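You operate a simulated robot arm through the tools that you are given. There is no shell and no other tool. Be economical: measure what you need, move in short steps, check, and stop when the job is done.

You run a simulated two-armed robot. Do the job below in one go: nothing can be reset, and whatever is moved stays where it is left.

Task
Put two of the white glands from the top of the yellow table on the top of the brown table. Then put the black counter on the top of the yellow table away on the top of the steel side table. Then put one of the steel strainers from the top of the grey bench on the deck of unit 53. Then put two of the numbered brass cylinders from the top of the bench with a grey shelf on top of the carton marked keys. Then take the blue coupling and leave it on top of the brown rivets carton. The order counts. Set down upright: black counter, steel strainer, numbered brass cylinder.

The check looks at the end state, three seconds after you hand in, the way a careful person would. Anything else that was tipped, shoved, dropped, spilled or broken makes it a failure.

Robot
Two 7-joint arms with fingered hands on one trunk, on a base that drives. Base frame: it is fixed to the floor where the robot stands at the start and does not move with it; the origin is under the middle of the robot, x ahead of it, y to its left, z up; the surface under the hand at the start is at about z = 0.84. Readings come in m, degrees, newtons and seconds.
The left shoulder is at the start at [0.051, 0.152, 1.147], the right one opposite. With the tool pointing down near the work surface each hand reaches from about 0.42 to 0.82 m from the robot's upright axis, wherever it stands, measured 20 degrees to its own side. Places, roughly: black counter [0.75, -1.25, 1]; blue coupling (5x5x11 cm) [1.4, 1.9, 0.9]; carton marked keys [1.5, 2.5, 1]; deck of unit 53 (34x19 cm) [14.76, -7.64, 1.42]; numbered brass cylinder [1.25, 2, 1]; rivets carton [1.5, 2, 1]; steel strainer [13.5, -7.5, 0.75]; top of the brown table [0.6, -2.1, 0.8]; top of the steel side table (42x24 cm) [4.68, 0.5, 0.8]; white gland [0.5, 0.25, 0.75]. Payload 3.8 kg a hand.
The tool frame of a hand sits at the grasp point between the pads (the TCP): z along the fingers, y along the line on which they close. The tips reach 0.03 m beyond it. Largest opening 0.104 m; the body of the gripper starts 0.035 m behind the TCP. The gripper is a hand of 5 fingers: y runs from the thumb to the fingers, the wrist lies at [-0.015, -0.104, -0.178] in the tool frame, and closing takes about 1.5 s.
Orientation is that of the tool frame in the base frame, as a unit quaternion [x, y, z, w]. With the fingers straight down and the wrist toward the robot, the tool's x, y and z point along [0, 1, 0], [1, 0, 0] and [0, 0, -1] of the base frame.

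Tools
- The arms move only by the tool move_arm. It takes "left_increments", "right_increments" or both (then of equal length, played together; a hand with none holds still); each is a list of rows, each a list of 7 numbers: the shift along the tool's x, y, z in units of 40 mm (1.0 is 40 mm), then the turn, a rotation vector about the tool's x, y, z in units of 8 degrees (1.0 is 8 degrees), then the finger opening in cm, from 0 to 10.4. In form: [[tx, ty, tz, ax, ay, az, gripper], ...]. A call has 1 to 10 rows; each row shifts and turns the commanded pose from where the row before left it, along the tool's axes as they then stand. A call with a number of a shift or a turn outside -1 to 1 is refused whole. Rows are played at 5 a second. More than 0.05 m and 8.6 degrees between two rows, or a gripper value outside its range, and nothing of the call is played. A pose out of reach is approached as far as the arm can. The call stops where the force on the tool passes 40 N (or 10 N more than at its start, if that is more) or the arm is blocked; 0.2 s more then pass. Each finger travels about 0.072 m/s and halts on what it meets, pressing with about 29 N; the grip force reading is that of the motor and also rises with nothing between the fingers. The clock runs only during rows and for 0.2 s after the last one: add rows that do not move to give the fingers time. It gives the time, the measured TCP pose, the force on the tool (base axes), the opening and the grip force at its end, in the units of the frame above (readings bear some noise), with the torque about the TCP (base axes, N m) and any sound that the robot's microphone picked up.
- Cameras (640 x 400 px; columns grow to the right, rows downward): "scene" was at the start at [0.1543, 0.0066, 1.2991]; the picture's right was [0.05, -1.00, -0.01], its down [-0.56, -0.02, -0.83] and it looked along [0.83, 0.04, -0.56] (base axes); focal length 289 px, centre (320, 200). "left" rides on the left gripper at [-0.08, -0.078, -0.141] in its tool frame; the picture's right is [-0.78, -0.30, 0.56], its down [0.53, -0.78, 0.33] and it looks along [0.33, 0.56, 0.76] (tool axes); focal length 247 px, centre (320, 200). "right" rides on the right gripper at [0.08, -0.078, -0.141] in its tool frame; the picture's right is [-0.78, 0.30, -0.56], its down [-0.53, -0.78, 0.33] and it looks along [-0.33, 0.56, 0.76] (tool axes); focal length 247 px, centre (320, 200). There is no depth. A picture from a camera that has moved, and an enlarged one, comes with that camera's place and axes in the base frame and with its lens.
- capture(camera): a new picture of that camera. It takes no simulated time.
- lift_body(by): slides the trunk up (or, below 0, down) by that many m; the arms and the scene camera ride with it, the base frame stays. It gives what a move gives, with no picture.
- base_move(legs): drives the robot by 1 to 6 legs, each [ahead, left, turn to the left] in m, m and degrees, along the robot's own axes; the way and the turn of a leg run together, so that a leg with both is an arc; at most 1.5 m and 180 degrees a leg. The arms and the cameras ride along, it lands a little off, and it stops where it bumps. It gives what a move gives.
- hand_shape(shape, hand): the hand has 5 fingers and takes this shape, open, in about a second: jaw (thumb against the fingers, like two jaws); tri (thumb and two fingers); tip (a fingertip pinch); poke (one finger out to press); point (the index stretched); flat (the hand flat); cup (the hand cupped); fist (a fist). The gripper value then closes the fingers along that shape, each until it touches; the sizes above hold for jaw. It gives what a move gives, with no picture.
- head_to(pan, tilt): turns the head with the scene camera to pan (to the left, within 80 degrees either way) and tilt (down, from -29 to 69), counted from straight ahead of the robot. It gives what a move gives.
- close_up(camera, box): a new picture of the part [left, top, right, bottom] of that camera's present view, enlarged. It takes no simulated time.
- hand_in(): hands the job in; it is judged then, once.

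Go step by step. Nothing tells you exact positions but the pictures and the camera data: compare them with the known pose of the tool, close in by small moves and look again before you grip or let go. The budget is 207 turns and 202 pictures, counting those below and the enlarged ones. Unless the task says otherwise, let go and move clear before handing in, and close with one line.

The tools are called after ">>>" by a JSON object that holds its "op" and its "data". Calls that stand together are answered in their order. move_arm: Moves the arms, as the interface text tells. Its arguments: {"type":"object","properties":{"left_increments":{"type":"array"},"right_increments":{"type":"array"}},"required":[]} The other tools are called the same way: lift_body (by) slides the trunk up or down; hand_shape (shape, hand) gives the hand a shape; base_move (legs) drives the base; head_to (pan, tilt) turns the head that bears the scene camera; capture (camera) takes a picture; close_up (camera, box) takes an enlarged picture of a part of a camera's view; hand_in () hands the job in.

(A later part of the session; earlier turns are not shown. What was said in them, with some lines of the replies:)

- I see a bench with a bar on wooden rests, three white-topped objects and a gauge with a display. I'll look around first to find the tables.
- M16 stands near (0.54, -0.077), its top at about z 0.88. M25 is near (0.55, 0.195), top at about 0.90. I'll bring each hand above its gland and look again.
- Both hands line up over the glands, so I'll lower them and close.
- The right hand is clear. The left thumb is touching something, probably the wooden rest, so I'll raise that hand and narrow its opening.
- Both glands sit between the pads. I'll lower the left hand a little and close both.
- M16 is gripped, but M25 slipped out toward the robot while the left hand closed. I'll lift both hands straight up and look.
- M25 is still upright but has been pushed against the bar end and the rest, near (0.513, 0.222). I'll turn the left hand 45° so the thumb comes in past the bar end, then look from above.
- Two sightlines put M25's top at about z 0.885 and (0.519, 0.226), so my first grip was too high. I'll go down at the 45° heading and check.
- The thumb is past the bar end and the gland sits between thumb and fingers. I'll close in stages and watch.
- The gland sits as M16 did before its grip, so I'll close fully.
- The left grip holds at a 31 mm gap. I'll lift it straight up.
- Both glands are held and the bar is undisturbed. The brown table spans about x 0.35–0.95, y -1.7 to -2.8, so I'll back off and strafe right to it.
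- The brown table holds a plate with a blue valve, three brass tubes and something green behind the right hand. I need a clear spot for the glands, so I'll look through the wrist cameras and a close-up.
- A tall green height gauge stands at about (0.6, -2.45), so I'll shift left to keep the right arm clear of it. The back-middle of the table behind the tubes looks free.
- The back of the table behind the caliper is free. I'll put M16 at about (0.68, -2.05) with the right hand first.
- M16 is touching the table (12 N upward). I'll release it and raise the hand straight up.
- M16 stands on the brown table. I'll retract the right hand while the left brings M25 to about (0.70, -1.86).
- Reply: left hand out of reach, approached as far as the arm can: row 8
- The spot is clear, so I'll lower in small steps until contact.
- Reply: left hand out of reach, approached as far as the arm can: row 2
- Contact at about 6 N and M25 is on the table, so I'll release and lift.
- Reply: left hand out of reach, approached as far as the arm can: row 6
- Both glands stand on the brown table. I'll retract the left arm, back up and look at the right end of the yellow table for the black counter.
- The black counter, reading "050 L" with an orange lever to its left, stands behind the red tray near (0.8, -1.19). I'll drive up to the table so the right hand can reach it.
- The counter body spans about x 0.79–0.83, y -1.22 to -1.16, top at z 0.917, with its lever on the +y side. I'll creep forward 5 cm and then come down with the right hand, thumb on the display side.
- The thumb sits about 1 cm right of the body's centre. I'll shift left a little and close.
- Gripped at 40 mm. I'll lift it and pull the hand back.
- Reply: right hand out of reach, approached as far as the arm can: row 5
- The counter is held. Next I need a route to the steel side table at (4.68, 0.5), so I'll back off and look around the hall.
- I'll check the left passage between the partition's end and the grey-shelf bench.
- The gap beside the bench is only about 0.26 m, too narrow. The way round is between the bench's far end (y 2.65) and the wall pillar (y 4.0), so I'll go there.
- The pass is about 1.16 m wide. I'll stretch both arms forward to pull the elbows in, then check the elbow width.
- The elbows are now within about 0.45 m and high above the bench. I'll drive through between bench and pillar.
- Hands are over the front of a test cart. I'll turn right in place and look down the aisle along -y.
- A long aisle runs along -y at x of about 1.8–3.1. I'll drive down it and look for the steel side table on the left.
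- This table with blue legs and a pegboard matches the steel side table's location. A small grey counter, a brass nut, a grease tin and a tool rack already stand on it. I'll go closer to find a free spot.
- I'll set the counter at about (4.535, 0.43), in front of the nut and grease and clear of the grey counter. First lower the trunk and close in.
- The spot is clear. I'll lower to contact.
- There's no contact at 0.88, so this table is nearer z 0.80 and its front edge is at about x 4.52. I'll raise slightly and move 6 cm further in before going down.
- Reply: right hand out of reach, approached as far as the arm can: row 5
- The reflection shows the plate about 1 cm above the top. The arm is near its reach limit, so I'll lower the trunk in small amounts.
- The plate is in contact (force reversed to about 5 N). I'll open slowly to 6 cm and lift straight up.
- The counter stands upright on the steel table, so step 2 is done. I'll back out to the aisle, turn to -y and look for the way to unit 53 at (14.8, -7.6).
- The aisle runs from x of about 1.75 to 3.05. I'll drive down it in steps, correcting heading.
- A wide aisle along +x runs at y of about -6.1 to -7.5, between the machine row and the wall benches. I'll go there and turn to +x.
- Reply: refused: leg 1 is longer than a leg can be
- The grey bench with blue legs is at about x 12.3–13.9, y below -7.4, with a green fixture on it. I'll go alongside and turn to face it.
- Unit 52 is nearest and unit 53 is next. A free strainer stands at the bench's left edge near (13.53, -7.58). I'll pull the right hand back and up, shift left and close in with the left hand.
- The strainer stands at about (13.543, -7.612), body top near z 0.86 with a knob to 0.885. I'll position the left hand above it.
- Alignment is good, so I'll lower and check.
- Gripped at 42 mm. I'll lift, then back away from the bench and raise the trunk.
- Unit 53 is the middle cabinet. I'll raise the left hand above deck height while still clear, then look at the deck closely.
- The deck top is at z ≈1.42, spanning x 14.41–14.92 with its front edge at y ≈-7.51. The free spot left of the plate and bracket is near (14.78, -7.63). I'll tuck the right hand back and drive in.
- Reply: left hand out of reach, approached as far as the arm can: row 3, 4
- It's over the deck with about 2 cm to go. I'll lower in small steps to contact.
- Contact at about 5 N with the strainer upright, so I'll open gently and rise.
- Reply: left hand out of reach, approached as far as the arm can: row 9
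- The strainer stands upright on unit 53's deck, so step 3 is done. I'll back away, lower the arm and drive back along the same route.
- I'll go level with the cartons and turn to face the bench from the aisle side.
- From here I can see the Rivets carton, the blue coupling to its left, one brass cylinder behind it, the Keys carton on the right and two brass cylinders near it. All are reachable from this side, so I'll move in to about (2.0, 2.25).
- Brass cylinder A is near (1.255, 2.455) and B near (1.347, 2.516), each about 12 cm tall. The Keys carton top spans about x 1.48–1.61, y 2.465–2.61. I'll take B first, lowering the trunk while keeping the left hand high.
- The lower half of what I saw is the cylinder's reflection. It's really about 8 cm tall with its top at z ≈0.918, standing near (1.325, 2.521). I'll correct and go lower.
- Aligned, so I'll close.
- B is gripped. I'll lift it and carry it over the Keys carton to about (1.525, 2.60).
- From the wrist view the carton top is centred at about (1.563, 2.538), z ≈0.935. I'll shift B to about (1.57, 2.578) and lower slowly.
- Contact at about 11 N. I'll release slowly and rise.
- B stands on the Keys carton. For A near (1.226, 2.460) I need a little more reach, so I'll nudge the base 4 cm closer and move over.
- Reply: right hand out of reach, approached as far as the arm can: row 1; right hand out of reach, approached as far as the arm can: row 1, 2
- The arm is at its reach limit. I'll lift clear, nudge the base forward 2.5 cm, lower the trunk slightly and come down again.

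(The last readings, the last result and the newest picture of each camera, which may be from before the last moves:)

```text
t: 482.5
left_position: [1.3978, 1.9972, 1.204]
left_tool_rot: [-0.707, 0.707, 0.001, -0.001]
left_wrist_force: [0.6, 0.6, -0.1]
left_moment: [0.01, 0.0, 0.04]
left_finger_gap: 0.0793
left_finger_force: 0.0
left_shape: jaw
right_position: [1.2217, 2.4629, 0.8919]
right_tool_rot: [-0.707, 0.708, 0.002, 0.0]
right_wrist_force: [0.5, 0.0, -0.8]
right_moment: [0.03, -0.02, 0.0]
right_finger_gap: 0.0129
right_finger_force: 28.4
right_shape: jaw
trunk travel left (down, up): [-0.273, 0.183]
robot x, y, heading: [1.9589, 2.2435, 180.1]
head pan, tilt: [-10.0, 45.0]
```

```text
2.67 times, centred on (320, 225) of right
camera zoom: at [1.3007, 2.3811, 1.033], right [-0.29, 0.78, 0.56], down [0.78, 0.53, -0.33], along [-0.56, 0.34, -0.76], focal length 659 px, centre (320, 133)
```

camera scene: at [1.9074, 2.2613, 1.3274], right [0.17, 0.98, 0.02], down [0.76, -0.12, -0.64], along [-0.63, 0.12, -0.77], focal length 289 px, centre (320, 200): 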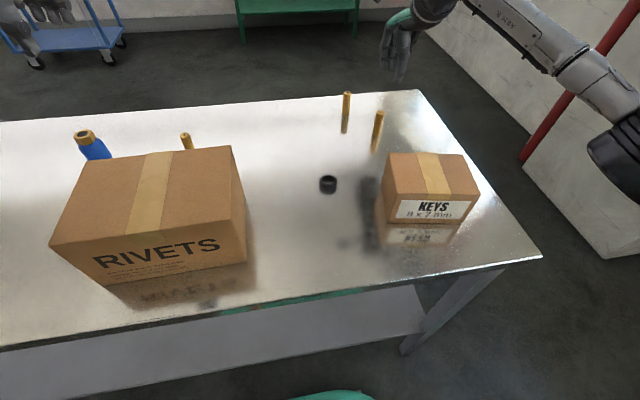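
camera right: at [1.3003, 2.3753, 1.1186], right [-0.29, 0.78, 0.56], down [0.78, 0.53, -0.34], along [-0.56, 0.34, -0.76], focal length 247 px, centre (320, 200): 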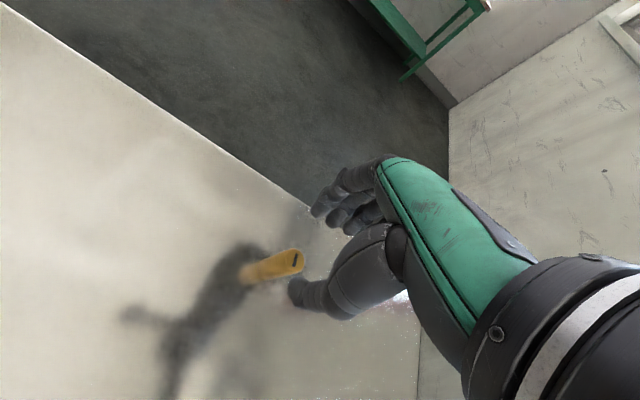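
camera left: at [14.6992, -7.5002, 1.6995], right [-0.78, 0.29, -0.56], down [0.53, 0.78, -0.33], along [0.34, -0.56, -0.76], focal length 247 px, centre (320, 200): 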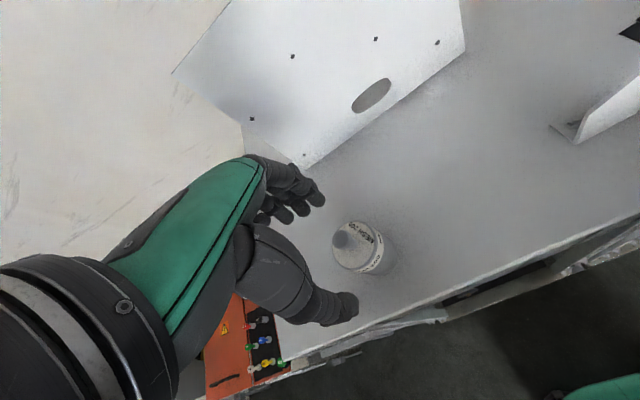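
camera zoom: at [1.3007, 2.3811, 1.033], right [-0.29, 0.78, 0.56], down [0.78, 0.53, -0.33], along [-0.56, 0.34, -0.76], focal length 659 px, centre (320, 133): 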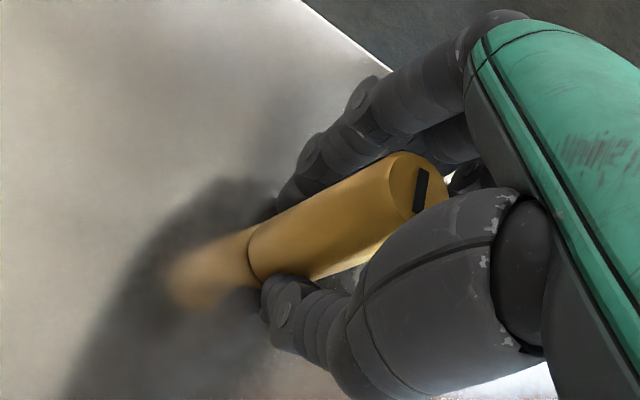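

A is gripped. I'll lift and carry it to about (1.555, 2.497) on the carton.

>>> {"op": "move_arm", "data": {"right_increments": [[0, 0, -0.5, 0, 0, 0, 0.6], [0, 0, -0.9, 0, 0, 0, 0.6], [0, -0.2, -0.9, 0, 0, 0, 0.6], [0, -0.2, -0.9, 0, 0, 0, 0.6], [0, -0.2, -0.9, 0, 0, 0, 0.6]]}}

>>> {"op": "move_arm", "data": {"right_increments": [[-0.1, -0.95, 0, 0, 0, 0, 0.6], [-0.1, -0.95, 0, 0, 0, 0, 0.6], [-0.1, -0.95, 0, 0, 0, 0, 0.6], [-0.1, -0.95, 0, 0, 0, 0, 0.6], [-0.1, -0.95, 0, 0, 0, 0, 0.6], [-0.1, -0.95, 0, 0, 0, 0, 0.6], [-0.1, -0.95, 0, 0, 0, 0, 0.6], [-0.1, -0.95, 0, 0, 0, 0, 0.6]]}}

>>> {"op": "capture", "data": {"camera": "right"}}

```text
t: 483.7
left_position: [1.3977, 1.9987, 1.2036]
left_tool_rot: [-0.706, 0.708, 0.002, -0.001]
left_wrist_force: [0.0, -0.1, -0.2]
left_moment: [0.0, 0.01, -0.01]
left_finger_gap: 0.0798
left_finger_force: 0.0
left_shape: jaw
right_position: [1.245, 2.4619, 1.059]
right_tool_rot: [-0.706, 0.708, 0.001, 0.0]
right_wrist_force: [0.2, 0.7, -1.3]
right_moment: [-0.01, -0.02, 0.02]
right_finger_gap: 0.0126
right_finger_force: 29.1
right_shape: jaw
trunk travel left (down, up): [-0.273, 0.183]
robot x, y, heading: [1.959, 2.2459, 180.0]
head pan, tilt: [-10.0, 45.0]
```

```text
t: 485.5
left_position: [1.398, 1.9984, 1.2051]
left_tool_rot: [-0.707, 0.708, 0.002, -0.002]
left_wrist_force: [0.0, 0.0, 0.3]
left_moment: [0.0, 0.04, -0.01]
left_finger_gap: 0.0797
left_finger_force: 0.0
left_shape: jaw
right_position: [1.5554, 2.4954, 1.0532]
right_tool_rot: [-0.707, 0.708, 0.002, -0.002]
right_wrist_force: [0.3, 0.5, -1.5]
right_moment: [0.02, -0.02, -0.01]
right_finger_gap: 0.0122
right_finger_force: 28.5
right_shape: jaw
trunk travel left (down, up): [-0.273, 0.183]
robot x, y, heading: [1.9614, 2.2429, 179.9]
head pan, tilt: [-10.0, 45.0]
```

```text
35 pictures are left
camera right: at [1.634, 2.4132, 1.1943], right [-0.29, 0.78, 0.56], down [0.78, 0.53, -0.33], along [-0.56, 0.34, -0.76], focal length 247 px, centre (320, 200)
```

right: 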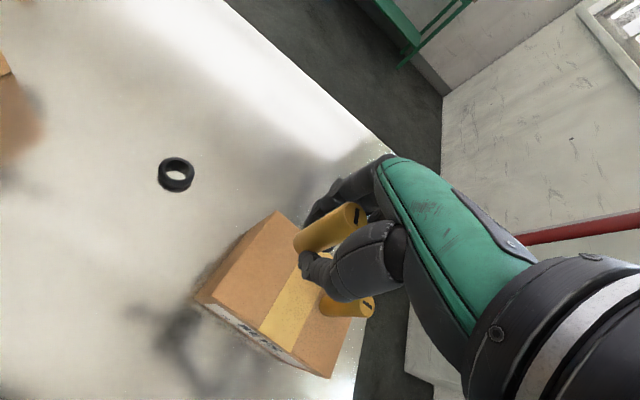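

>>> {"op": "move_arm", "data": {"right_increments": [[0, 0, 0.7, 0, 0, 0, 0.6], [0, 0, 0.7, 0, 0, 0, 0.6]]}}

>>> {"op": "close_up", "data": {"camera": "scene", "box": [340, 80, 540, 240]}}

```text
t: 486.1
left_position: [1.3974, 1.9984, 1.2025]
left_tool_rot: [-0.707, 0.708, 0.0, -0.001]
left_wrist_force: [0.1, 0.8, 0.1]
left_moment: [0.01, -0.05, 0.0]
left_finger_gap: 0.0799
left_finger_force: 0.0
left_shape: jaw
right_position: [1.5529, 2.4961, 0.9987]
right_tool_rot: [-0.706, 0.708, 0.001, 0.0]
right_wrist_force: [-0.4, 0.0, -1.4]
right_moment: [0.04, 0.0, 0.0]
right_finger_gap: 0.0127
right_finger_force: 29.4
right_shape: jaw
trunk travel left (down, up): [-0.273, 0.183]
robot x, y, heading: [1.9608, 2.2443, 180.1]
head pan, tilt: [-10.0, 45.0]
```

```text
2.50 times, centred on (440, 160) of scene
camera zoom: at [1.8411, 2.2627, 1.3275], right [0.17, 0.98, 0.02], down [0.76, -0.12, -0.64], along [-0.63, 0.12, -0.77], focal length 722 px, centre (20, 300)
```

zoom: 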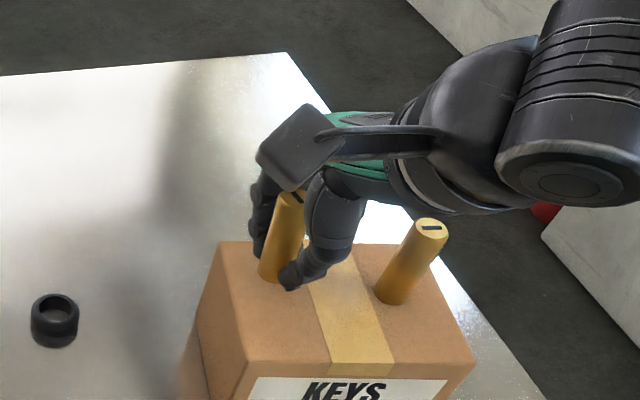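

B is clear of the hand. I'll lower A to contact.

>>> {"op": "move_arm", "data": {"right_increments": [[0, 0, 0.2, 0, 0, 0, 0.6], [0, 0, 0.13, 0, 0, 0, 0.6], [0, 0, 0.1, 0, 0, 0, 0.6]]}}

```text
t: 486.9
left_position: [1.3975, 1.9965, 1.203]
left_tool_rot: [-0.707, 0.707, 0.001, -0.001]
left_wrist_force: [-0.6, 0.5, 0.1]
left_moment: [0.02, 0.0, -0.02]
left_finger_gap: 0.0798
left_finger_force: 0.1
left_shape: jaw
right_position: [1.5509, 2.4953, 0.9834]
right_tool_rot: [-0.706, 0.708, 0.001, 0.0]
right_wrist_force: [-0.2, 0.3, -0.7]
right_moment: [-0.02, 0.0, -0.02]
right_finger_gap: 0.0123
right_finger_force: 29.4
right_shape: jaw
trunk travel left (down, up): [-0.273, 0.183]
robot x, y, heading: [1.9686, 2.249, 179.5]
head pan, tilt: [-10.0, 45.0]
```

>>> {"op": "move_arm", "data": {"right_increments": [[0, 0, 0.08, 0, 0, 0, 0.6], [0, 0, 0.06, 0, 0, 0, 0.6]]}}

```text
t: 487.5
left_position: [1.4005, 1.9978, 1.2058]
left_tool_rot: [-0.707, 0.707, 0.002, -0.002]
left_wrist_force: [0.2, 0.5, 0.0]
left_moment: [0.01, 0.02, -0.03]
left_finger_gap: 0.0797
left_finger_force: 0.0
left_shape: jaw
right_position: [1.5517, 2.4939, 0.9813]
right_tool_rot: [-0.706, 0.709, 0.005, -0.004]
right_wrist_force: [0.1, 5.4, 24.7]
right_moment: [-0.07, 0.43, -0.07]
right_finger_gap: 0.0131
right_finger_force: 28.4
right_shape: jaw
trunk travel left (down, up): [-0.273, 0.183]
robot x, y, heading: [1.9643, 2.2457, 179.7]
head pan, tilt: [-10.0, 45.0]
```

Contact is firm (25 N). I'll relieve it slightly, then release.

>>> {"op": "move_arm", "data": {"right_increments": [[0, 0, -0.09, 0, 0, 0, 0.6], [0, 0, 0, 0, 0, 0, 1.4], [0, 0, 0, 0, 0, 0, 2.0], [0, 0, 0, 0, 0, 0, 3], [0, 0, 0, 0, 0, 0, 4], [0, 0, 0, 0, 0, 0, 5], [0, 0, -0.5, 0, 0, 0, 5], [0, 0, -0.9, 0, 0, 0, 5], [0, 0, -0.9, 0, 0, 0, 5], [0, 0, -0.9, 0, 0, 0, 5]]}}

>>> {"op": "capture", "data": {"camera": "right"}}

>>> {"op": "head_to", "data": {"pan": 5, "tilt": 50}}

>>> {"op": "capture", "data": {"camera": "scene"}}

```text
t: 489.7
left_position: [1.3965, 1.9991, 1.2029]
left_tool_rot: [-0.707, 0.707, 0.001, -0.001]
left_wrist_force: [-1.1, 0.6, 0.5]
left_moment: [0.02, 0.02, -0.01]
left_finger_gap: 0.0797
left_finger_force: 0.2
left_shape: jaw
right_position: [1.5497, 2.4943, 1.1104]
right_tool_rot: [-0.706, 0.708, 0.001, 0.0]
right_wrist_force: [-1.1, 0.1, -0.3]
right_moment: [0.0, -0.04, -0.01]
right_finger_gap: 0.0499
right_finger_force: 0.1
right_shape: jaw
trunk travel left (down, up): [-0.273, 0.183]
robot x, y, heading: [1.9581, 2.2399, 179.7]
head pan, tilt: [-10.0, 45.0]
```

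```text
33 pictures are left
camera right: at [1.6287, 2.4133, 1.2513], right [-0.29, 0.78, 0.56], down [0.78, 0.53, -0.33], along [-0.56, 0.34, -0.76], focal length 247 px, centre (320, 200)
```

right: 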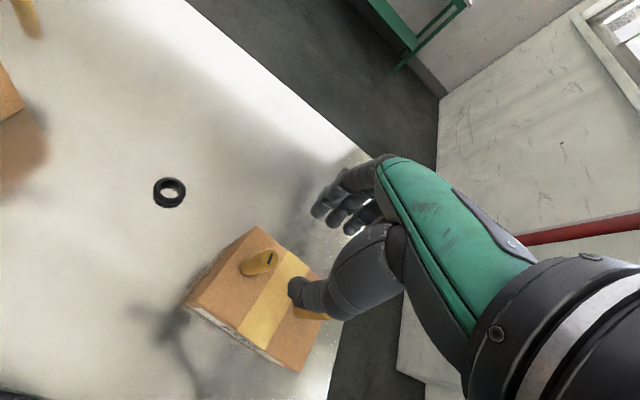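

```text
t: 490.5
left_position: [1.3969, 1.9985, 1.2034]
left_tool_rot: [-0.707, 0.708, 0.001, -0.002]
left_wrist_force: [0.4, -1.0, 0.7]
left_moment: [-0.04, 0.01, -0.03]
left_finger_gap: 0.0795
left_finger_force: 0.1
left_shape: jaw
right_position: [1.5499, 2.4951, 1.1099]
right_tool_rot: [-0.707, 0.708, 0.001, 0.0]
right_wrist_force: [-0.6, 0.0, 0.3]
right_moment: [0.02, 0.0, 0.01]
right_finger_gap: 0.0501
right_finger_force: 0.1
right_shape: jaw
trunk travel left (down, up): [-0.273, 0.183]
robot x, y, heading: [1.9555, 2.2458, 180.0]
head pan, tilt: [5.0, 50.0]
```

```text
32 pictures are left
camera scene: at [1.845, 2.2416, 1.321], right [-0.08, 1.0, -0.01], down [0.82, 0.06, -0.57], along [-0.57, -0.05, -0.82], focal length 289 px, centre (320, 200)
```

scene: 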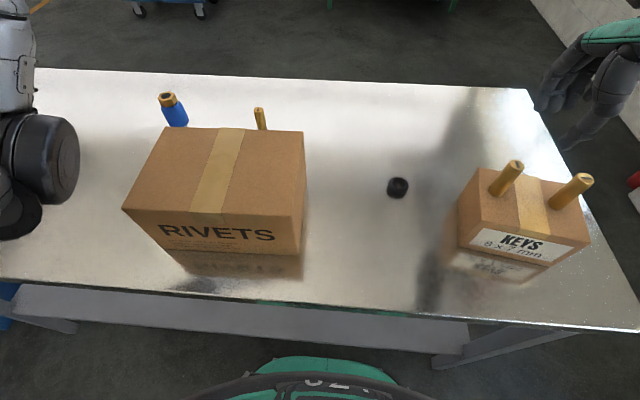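

Two cylinders stand on the Keys carton, so step 4 is done. Next is the blue coupling with the left hand; I'll view it from the left wrist.

>>> {"op": "capture", "data": {"camera": "left"}}

```text
31 pictures are left
camera left: at [1.4753, 2.0768, 1.3429], right [0.3, 0.78, -0.56], down [0.77, -0.54, -0.34], along [-0.56, -0.33, -0.76], focal length 247 px, centre (320, 200)
```

left: 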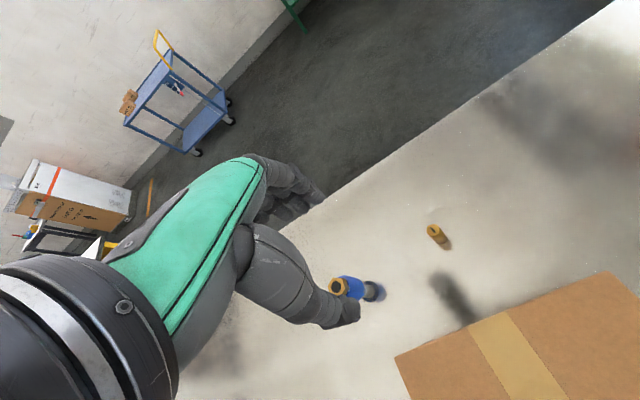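

>>> {"op": "move_arm", "data": {"left_increments": [[0.75, 0.26, 0, 0, 0, 0, 8], [0.75, 0.26, 0, 0, 0, 0, 8], [0.75, 0.26, 0, 0, 0, 0, 8], [0.75, 0.26, 0, 0, 0, 0, 8], [0, 0, 1, 0, 0, 0, 8], [0, 0, 1, 0, 0, 0, 8], [0, 0, 1, 0, 0, 0, 8], [0, 0, 1, 0, 0, 0, 8]]}}

>>> {"op": "capture", "data": {"camera": "left"}}

```text
t: 492.3
left_position: [1.3544, 1.8788, 1.0437]
left_tool_rot: [-0.707, 0.707, 0.002, -0.001]
left_wrist_force: [-0.3, -0.3, -0.5]
left_moment: [0.0, -0.02, 0.01]
left_finger_gap: 0.0796
left_finger_force: 0.1
left_shape: jaw
right_position: [1.5497, 2.494, 1.1102]
right_tool_rot: [-0.706, 0.708, 0.001, 0.001]
right_wrist_force: [-0.1, -0.4, 0.4]
right_moment: [-0.04, 0.0, 0.03]
right_finger_gap: 0.0499
right_finger_force: 0.1
right_shape: jaw
trunk travel left (down, up): [-0.273, 0.183]
robot x, y, heading: [1.9611, 2.2439, 180.0]
head pan, tilt: [5.0, 50.0]
```

```text
30 pictures are left
camera left: at [1.433, 1.9575, 1.1828], right [0.3, 0.78, -0.56], down [0.77, -0.54, -0.34], along [-0.56, -0.33, -0.76], focal length 247 px, centre (320, 200)
```

left: 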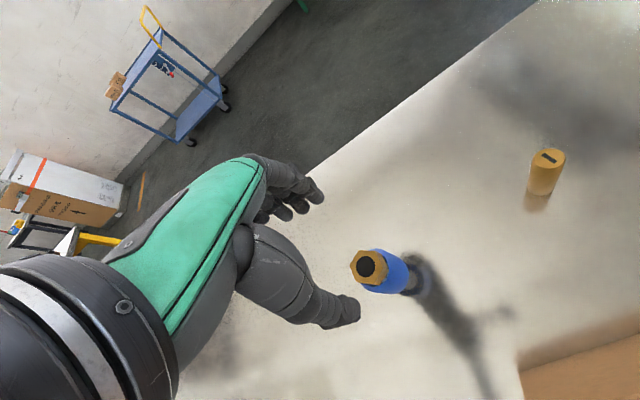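

The coupling's top is at (1.364, 1.883), z ≈0.96. I'll adjust and descend.

>>> {"op": "move_arm", "data": {"left_increments": [[-0.1, -0.25, 0.8, 0, 0, 0, 8], [0, 0, 0.9, 0, 0, 0, 8], [0, 0, 0.9, 0, 0, 0, 8], [0, 0, 0.37, 0, 0, 0, 8]]}}

>>> {"op": "close_up", "data": {"camera": "left", "box": [200, 150, 440, 300]}}

```text
t: 493.3
left_position: [1.3626, 1.8807, 0.9227]
left_tool_rot: [-0.706, 0.708, 0.002, -0.001]
left_wrist_force: [0.1, 0.1, -0.2]
left_moment: [0.01, 0.01, -0.03]
left_finger_gap: 0.0797
left_finger_force: 0.1
left_shape: jaw
right_position: [1.5498, 2.4946, 1.1104]
right_tool_rot: [-0.706, 0.708, 0.001, 0.001]
right_wrist_force: [-0.2, 0.6, -0.7]
right_moment: [-0.03, -0.02, -0.01]
right_finger_gap: 0.0498
right_finger_force: 0.0
right_shape: jaw
trunk travel left (down, up): [-0.273, 0.183]
robot x, y, heading: [1.9613, 2.246, 180.0]
head pan, tilt: [5.0, 50.0]
```

```text
2.67 times, centred on (320, 225) of left
camera zoom: at [1.4407, 1.9605, 1.0629], right [0.3, 0.78, -0.56], down [0.77, -0.54, -0.34], along [-0.56, -0.33, -0.76], focal length 659 px, centre (320, 133)
```

zoom: 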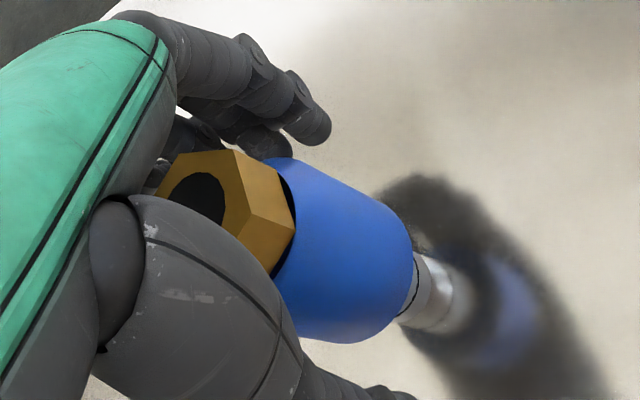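

>>> {"op": "move_arm", "data": {"left_increments": [[0, 0, 0, 0, 0, 0, 6.8], [0, 0, 0, 0, 0, 0, 5.8], [0, 0, 0, 0, 0, 0, 5], [0, 0, 0, 0, 0, 0, 4.2], [0, 0, 0, 0, 0, 0, 3.4], [0, 0, 0, 0, 0, 0, 2.6], [0, 0, 0, 0, 0, 0, 2.6]]}}

>>> {"op": "close_up", "data": {"camera": "left", "box": [200, 150, 440, 300]}}

```text
t: 494.9
left_position: [1.3613, 1.8821, 0.9239]
left_tool_rot: [-0.707, 0.708, 0.002, -0.001]
left_wrist_force: [1.8, 0.9, 0.7]
left_moment: [0.01, -0.02, -0.01]
left_finger_gap: 0.0348
left_finger_force: 29.5
left_shape: jaw
right_position: [1.5505, 2.4952, 1.1113]
right_tool_rot: [-0.707, 0.707, 0.001, 0.001]
right_wrist_force: [0.0, 0.5, 0.2]
right_moment: [0.01, -0.04, 0.0]
right_finger_gap: 0.0497
right_finger_force: 0.0
right_shape: jaw
trunk travel left (down, up): [-0.273, 0.183]
robot x, y, heading: [1.9564, 2.2489, 179.7]
head pan, tilt: [5.0, 50.0]
```

```text
2.67 times, centred on (320, 225) of left
camera zoom: at [1.4408, 1.9605, 1.0635], right [0.3, 0.78, -0.56], down [0.77, -0.54, -0.34], along [-0.56, -0.33, -0.76], focal length 659 px, centre (320, 133)
```

zoom: 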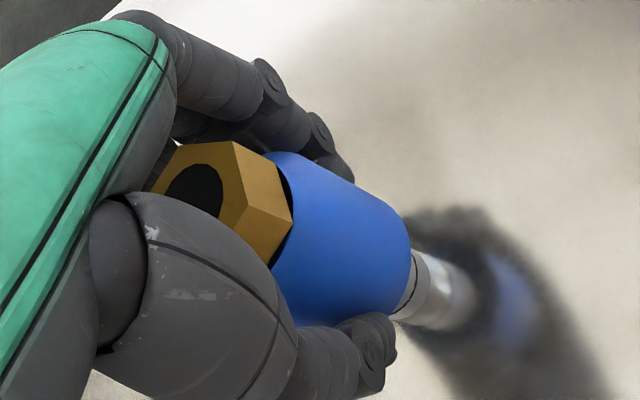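

Gripped. I'll lift and bring it over the Rivets carton to about (1.54, 2.06).

>>> {"op": "move_arm", "data": {"left_increments": [[0, 0, -0.6, 0, 0, 0, 2.6], [0, 0, -1, 0, 0, 0, 2.6], [0, 0, -1, 0, 0, 0, 2.6], [0, 0, -1, 0, 0, 0, 2.6], [0, 0, -1, 0, 0, 0, 2.6], [0, 0, -1, 0, 0, 0, 2.6], [0, 0, -0.5, 0, 0, 0, 2.6]]}}

>>> {"op": "move_arm", "data": {"left_increments": [[-0.75, -0.74, 0, 0, 0, 0, 2.6], [-0.75, -0.74, 0, 0, 0, 0, 2.6], [-0.75, -0.74, 0, 0, 0, 0, 2.6], [-0.75, -0.74, 0, 0, 0, 0, 2.6], [-0.75, -0.74, 0, 0, 0, 0, 2.6], [-0.7, -0.74, 0, 0, 0, 0, 2.6]]}}

>>> {"op": "capture", "data": {"camera": "left"}}

>>> {"op": "capture", "data": {"camera": "scene"}}

```text
t: 496.5
left_position: [1.3622, 1.8818, 1.1708]
left_tool_rot: [-0.706, 0.708, 0.001, -0.001]
left_wrist_force: [0.0, 0.5, -3.0]
left_moment: [0.01, 0.0, 0.0]
left_finger_gap: 0.0346
left_finger_force: 29.2
left_shape: jaw
right_position: [1.5503, 2.4955, 1.1097]
right_tool_rot: [-0.706, 0.708, 0.001, 0.0]
right_wrist_force: [-0.3, 0.6, -0.5]
right_moment: [0.0, -0.01, -0.02]
right_finger_gap: 0.0498
right_finger_force: 0.0
right_shape: jaw
trunk travel left (down, up): [-0.273, 0.183]
robot x, y, heading: [1.9595, 2.2471, 179.9]
head pan, tilt: [5.0, 50.0]
```

```text
t: 497.9
left_position: [1.5418, 2.0616, 1.1681]
left_tool_rot: [-0.707, 0.708, 0.001, -0.001]
left_wrist_force: [-0.4, 0.8, -2.3]
left_moment: [0.0, 0.05, -0.03]
left_finger_gap: 0.0343
left_finger_force: 29.0
left_shape: jaw
right_position: [1.5511, 2.4942, 1.1096]
right_tool_rot: [-0.707, 0.707, 0.0, -0.001]
right_wrist_force: [0.6, 0.0, 0.2]
right_moment: [0.0, 0.0, -0.01]
right_finger_gap: 0.0496
right_finger_force: 0.1
right_shape: jaw
trunk travel left (down, up): [-0.273, 0.183]
robot x, y, heading: [1.9588, 2.2443, 179.9]
head pan, tilt: [5.0, 50.0]
```

```text
27 pictures are left
camera left: at [1.6198, 2.1409, 1.3072], right [0.3, 0.78, -0.56], down [0.77, -0.54, -0.33], along [-0.56, -0.33, -0.76], focal length 247 px, centre (320, 200)
```

left: 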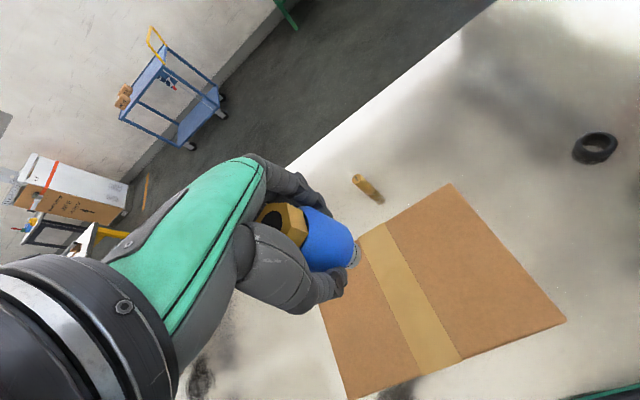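

```text
26 pictures are left
camera scene: at [1.8455, 2.2421, 1.321], right [-0.09, 1.0, -0.01], down [0.82, 0.07, -0.57], along [-0.57, -0.06, -0.82], focal length 289 px, centre (320, 200)
```

scene: 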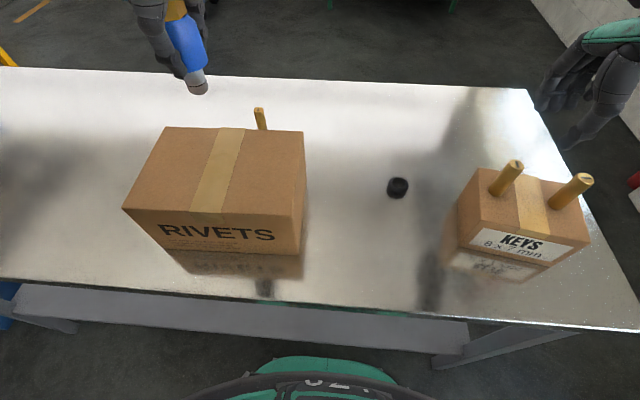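

The footprint falls on the carton top. I'll lower in steps.

>>> {"op": "move_arm", "data": {"left_increments": [[0, -0.2, 0.8, 0, 0, 0, 2.6], [0, 0, 0.8, 0, 0, 0, 2.6], [0, 0, 0.4, 0, 0, 0, 2.6]]}}

>>> {"op": "close_up", "data": {"camera": "scene", "box": [100, 40, 340, 270]}}

```text
t: 498.7
left_position: [1.55, 2.0596, 1.0868]
left_tool_rot: [-0.706, 0.708, 0.001, -0.002]
left_wrist_force: [0.5, 0.7, -2.0]
left_moment: [-0.01, 0.03, -0.03]
left_finger_gap: 0.0344
left_finger_force: 28.7
left_shape: jaw
right_position: [1.5495, 2.4935, 1.1096]
right_tool_rot: [-0.706, 0.708, 0.002, 0.001]
right_wrist_force: [-0.1, -0.5, -0.2]
right_moment: [-0.01, 0.0, 0.01]
right_finger_gap: 0.0498
right_finger_force: 0.1
right_shape: jaw
trunk travel left (down, up): [-0.273, 0.183]
robot x, y, heading: [1.9622, 2.2443, 180.1]
head pan, tilt: [5.0, 50.0]
```

```text
1.74 times, centred on (220, 155) of scene
camera zoom: at [1.8446, 2.2414, 1.3209], right [-0.09, 1.0, -0.01], down [0.82, 0.07, -0.57], along [-0.57, -0.06, -0.82], focal length 503 px, centre (494, 278)
```

zoom: 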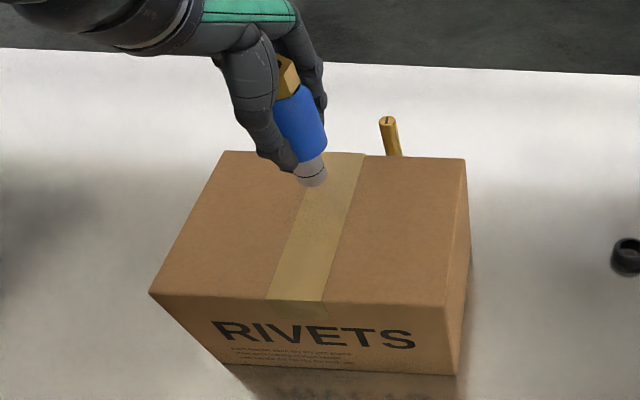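

>>> {"op": "move_arm", "data": {"left_increments": [[0, 0, 0.25, 0, 0, 0, 2.6], [0, 0, 0.15, 0, 0, 0, 2.6]]}}

>>> {"op": "close_up", "data": {"camera": "scene", "box": [140, 60, 300, 200]}}

```text
t: 499.3
left_position: [1.5496, 2.0593, 1.0707]
left_tool_rot: [-0.707, 0.708, 0.002, -0.001]
left_wrist_force: [0.5, 0.3, -3.9]
left_moment: [0.02, 0.0, 0.02]
left_finger_gap: 0.0344
left_finger_force: 28.8
left_shape: jaw
right_position: [1.5505, 2.4951, 1.11]
right_tool_rot: [-0.707, 0.707, 0.001, 0.0]
right_wrist_force: [-0.2, 0.8, -0.6]
right_moment: [0.0, 0.0, -0.02]
right_finger_gap: 0.0497
right_finger_force: 0.0
right_shape: jaw
trunk travel left (down, up): [-0.273, 0.183]
robot x, y, heading: [1.9582, 2.2445, 180.2]
head pan, tilt: [5.0, 50.0]
```

```text
2.86 times, centred on (220, 130) of scene
camera zoom: at [1.8447, 2.2414, 1.3209], right [-0.09, 1.0, -0.01], down [0.82, 0.07, -0.57], along [-0.57, -0.06, -0.82], focal length 826 px, centre (606, 400)
```

zoom: 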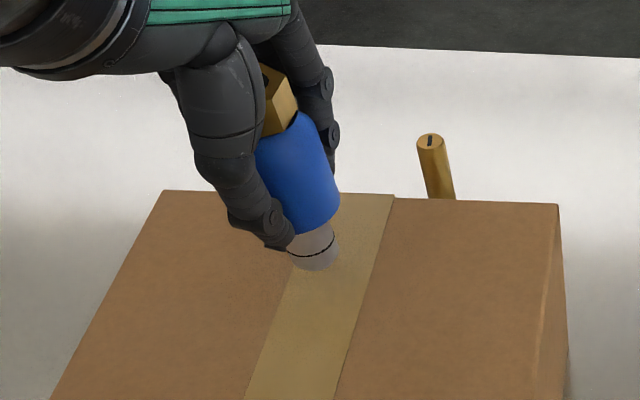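

>>> {"op": "move_arm", "data": {"left_increments": [[0, 0, 0.12, 0, 0, 0, 2.6], [0, 0, 0.12, 0, 0, 0, 2.6]]}}

```text
t: 499.9
left_position: [1.5498, 2.0579, 1.0614]
left_tool_rot: [-0.706, 0.708, 0.001, -0.001]
left_wrist_force: [0.1, -1.3, -2.5]
left_moment: [0.01, -0.01, -0.03]
left_finger_gap: 0.0345
left_finger_force: 28.8
left_shape: jaw
right_position: [1.5496, 2.4949, 1.1099]
right_tool_rot: [-0.706, 0.708, 0.002, 0.0]
right_wrist_force: [-0.3, 0.0, -0.2]
right_moment: [0.03, 0.03, -0.03]
right_finger_gap: 0.0496
right_finger_force: 0.1
right_shape: jaw
trunk travel left (down, up): [-0.273, 0.183]
robot x, y, heading: [1.9587, 2.2426, 180.1]
head pan, tilt: [5.0, 50.0]
```

>>> {"op": "move_arm", "data": {"left_increments": [[0, 0, 0.1, 0, 0, 0, 2.6], [0, 0, 0.1, 0, 0, 0, 2.6]]}}

>>> {"op": "close_up", "data": {"camera": "scene", "box": [140, 60, 300, 200]}}

```text
t: 500.5
left_position: [1.5501, 2.0586, 1.0554]
left_tool_rot: [-0.706, 0.708, 0.001, -0.001]
left_wrist_force: [-0.3, -0.1, -1.1]
left_moment: [0.04, -0.02, -0.04]
left_finger_gap: 0.0342
left_finger_force: 29.1
left_shape: jaw
right_position: [1.5489, 2.4948, 1.1112]
right_tool_rot: [-0.707, 0.708, 0.001, 0.001]
right_wrist_force: [0.0, 0.3, 0.7]
right_moment: [-0.02, -0.03, 0.02]
right_finger_gap: 0.0497
right_finger_force: 0.0
right_shape: jaw
trunk travel left (down, up): [-0.273, 0.183]
robot x, y, heading: [1.9602, 2.2472, 179.8]
head pan, tilt: [5.0, 50.0]
```

```text
2.86 times, centred on (220, 130) of scene
camera zoom: at [1.845, 2.2415, 1.321], right [-0.09, 1.0, -0.01], down [0.82, 0.07, -0.57], along [-0.57, -0.06, -0.82], focal length 826 px, centre (606, 400)
```

zoom: 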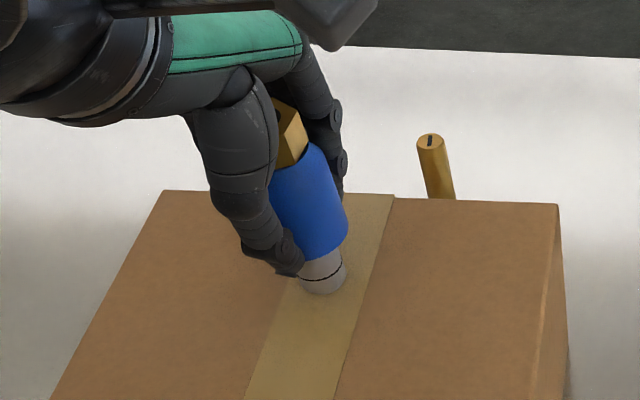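

>>> {"op": "move_arm", "data": {"left_increments": [[0, 0, 0.1, 0, 0, 0, 2.6], [0, 0, 0.1, 0, 0, 0, 2.6]]}}

```text
t: 501.1
left_position: [1.5515, 2.0603, 1.0505]
left_tool_rot: [-0.707, 0.707, 0.007, -0.006]
left_wrist_force: [0.3, -1.3, 33.1]
left_moment: [-0.08, 0.21, 0.04]
left_finger_gap: 0.0366
left_finger_force: 28.6
left_shape: jaw
right_position: [1.552, 2.4955, 1.1118]
right_tool_rot: [-0.706, 0.708, 0.002, -0.002]
right_wrist_force: [-0.2, -0.2, 0.3]
right_moment: [0.02, -0.02, 0.01]
right_finger_gap: 0.0496
right_finger_force: 0.1
right_shape: jaw
trunk travel left (down, up): [-0.273, 0.183]
robot x, y, heading: [1.9554, 2.2476, 179.5]
head pan, tilt: [5.0, 50.0]
```

Firm contact (33 N). I'll relieve it slightly, release and rise.

>>> {"op": "move_arm", "data": {"left_increments": [[0, 0, -0.1, 0, 0, 0, 2.6], [0, 0, 0, 0, 0, 0, 3.6], [0, 0, 0, 0, 0, 0, 4.2], [0, 0, 0, 0, 0, 0, 5], [0, 0, 0, 0, 0, 0, 6], [0, 0, 0, 0, 0, 0, 7], [0, 0, -0.5, 0, 0, 0, 7], [0, 0, -0.9, 0, 0, 0, 7], [0, 0, -0.9, 0, 0, 0, 7], [0, 0, -0.9, 0, 0, 0, 7]]}}

>>> {"op": "capture", "data": {"camera": "scene"}}

>>> {"op": "capture", "data": {"camera": "left"}}

```text
t: 503.3
left_position: [1.5521, 2.0586, 1.1809]
left_tool_rot: [-0.707, 0.708, 0.001, -0.001]
left_wrist_force: [-0.2, 0.5, 0.5]
left_moment: [-0.04, -0.01, -0.02]
left_finger_gap: 0.0696
left_finger_force: 0.1
left_shape: jaw
right_position: [1.5489, 2.4943, 1.1104]
right_tool_rot: [-0.706, 0.708, 0.001, 0.0]
right_wrist_force: [0.8, 0.1, 0.4]
right_moment: [-0.03, 0.01, 0.01]
right_finger_gap: 0.0496
right_finger_force: 0.0
right_shape: jaw
trunk travel left (down, up): [-0.273, 0.183]
robot x, y, heading: [1.9571, 2.2461, 179.7]
head pan, tilt: [5.0, 50.0]
```

```text
22 pictures are left
camera scene: at [1.8456, 2.2417, 1.321], right [-0.09, 1.0, -0.01], down [0.82, 0.07, -0.57], along [-0.57, -0.06, -0.82], focal length 289 px, centre (320, 200)
```

scene: 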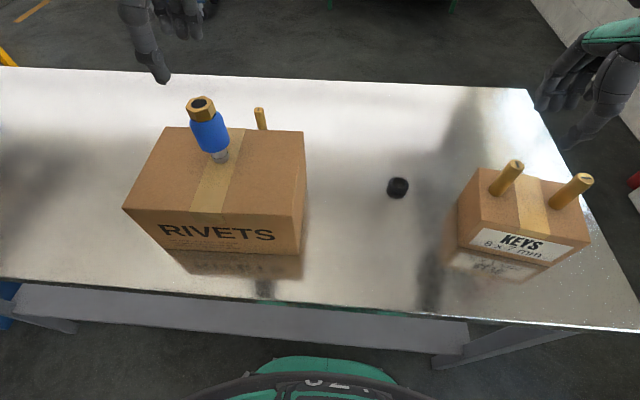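

```text
21 pictures are left
camera left: at [1.63, 2.1383, 1.3198], right [0.3, 0.77, -0.56], down [0.77, -0.54, -0.33], along [-0.56, -0.33, -0.76], focal length 247 px, centre (320, 200)
```

left: 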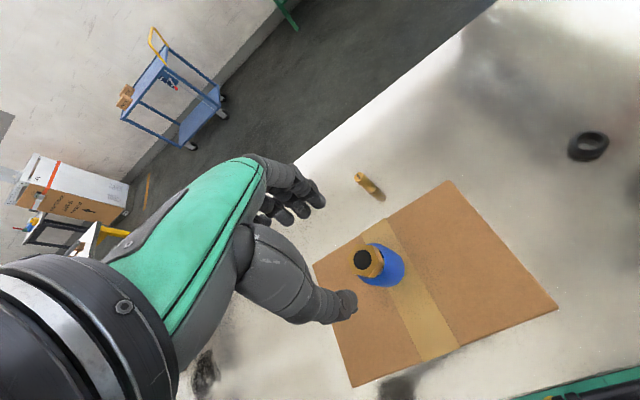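

The coupling stands on the Rivets carton and everything else is in place. I'll raise the trunk and back clear.

>>> {"op": "lift_body", "data": {"by": 0.1}}

>>> {"op": "base_move", "data": {"legs": [[-0.42, 0, 0]]}}

>>> {"op": "head_to", "data": {"pan": 0, "tilt": 38}}

>>> {"op": "capture", "data": {"camera": "scene"}}

```text
t: 504.6
left_position: [1.5508, 2.0597, 1.28]
left_tool_rot: [-0.706, 0.708, 0.001, -0.001]
left_wrist_force: [-0.4, 0.2, 0.3]
left_moment: [0.0, 0.02, -0.01]
left_finger_gap: 0.0696
left_finger_force: 0.0
left_shape: jaw
right_position: [1.5515, 2.4947, 1.2083]
right_tool_rot: [-0.707, 0.707, 0.001, 0.001]
right_wrist_force: [0.1, 0.2, 0.2]
right_moment: [0.01, -0.03, -0.01]
right_finger_gap: 0.0499
right_finger_force: 0.0
right_shape: jaw
trunk travel left (down, up): [-0.373, 0.083]
robot x, y, heading: [1.9592, 2.2484, 179.9]
head pan, tilt: [5.0, 50.0]
```

```text
t: 507.2
left_position: [1.9677, 2.0579, 1.2788]
left_tool_rot: [-0.707, 0.707, 0.001, 0.0]
left_wrist_force: [-0.4, -0.1, -0.5]
left_moment: [-0.02, -0.02, 0.02]
left_finger_gap: 0.0697
left_finger_force: 0.1
left_shape: jaw
right_position: [1.967, 2.4922, 1.2075]
right_tool_rot: [0.707, -0.707, -0.002, -0.001]
right_wrist_force: [-0.1, -0.6, -0.1]
right_moment: [-0.02, 0.02, -0.01]
right_finger_gap: 0.0497
right_finger_force: 0.0
right_shape: jaw
trunk travel left (down, up): [-0.373, 0.083]
robot x, y, heading: [2.3775, 2.2458, -179.8]
head pan, tilt: [5.0, 50.0]
```

```text
t: 507.9
left_position: [1.9689, 2.0582, 1.2793]
left_tool_rot: [0.708, -0.707, -0.001, 0.001]
left_wrist_force: [0.1, 0.4, -0.3]
left_moment: [-0.01, 0.0, -0.01]
left_finger_gap: 0.0696
left_finger_force: 0.1
left_shape: jaw
right_position: [1.9683, 2.4931, 1.2095]
right_tool_rot: [0.707, -0.707, -0.001, -0.001]
right_wrist_force: [-0.7, -1.4, 0.1]
right_moment: [-0.01, -0.03, -0.02]
right_finger_gap: 0.0499
right_finger_force: 0.1
right_shape: jaw
trunk travel left (down, up): [-0.373, 0.083]
robot x, y, heading: [2.3813, 2.2456, -180.1]
head pan, tilt: [0.0, 38.0]
```

```text
20 pictures are left
camera scene: at [2.2825, 2.2477, 1.4472], right [0.0, 1.0, 0.0], down [0.63, 0.0, -0.78], along [-0.78, 0.0, -0.63], focal length 289 px, centre (320, 200)
```

scene: 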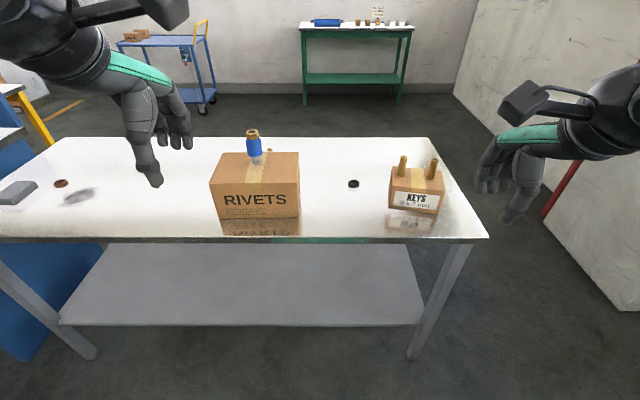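

All five placements stand as the task asks, both hands are empty and the arms are clear, so I'm handing in.

>>> {"op": "hand_in", "data": {}}

```text
The job is handed in.
```

I made all five placements in the order you gave and handed the job in. The black counter, the strainer and the two brass cylinders are upright; on the first grip the M25 gland slipped and slid a few centimetres, but it stayed upright and is one of the two glands moved.
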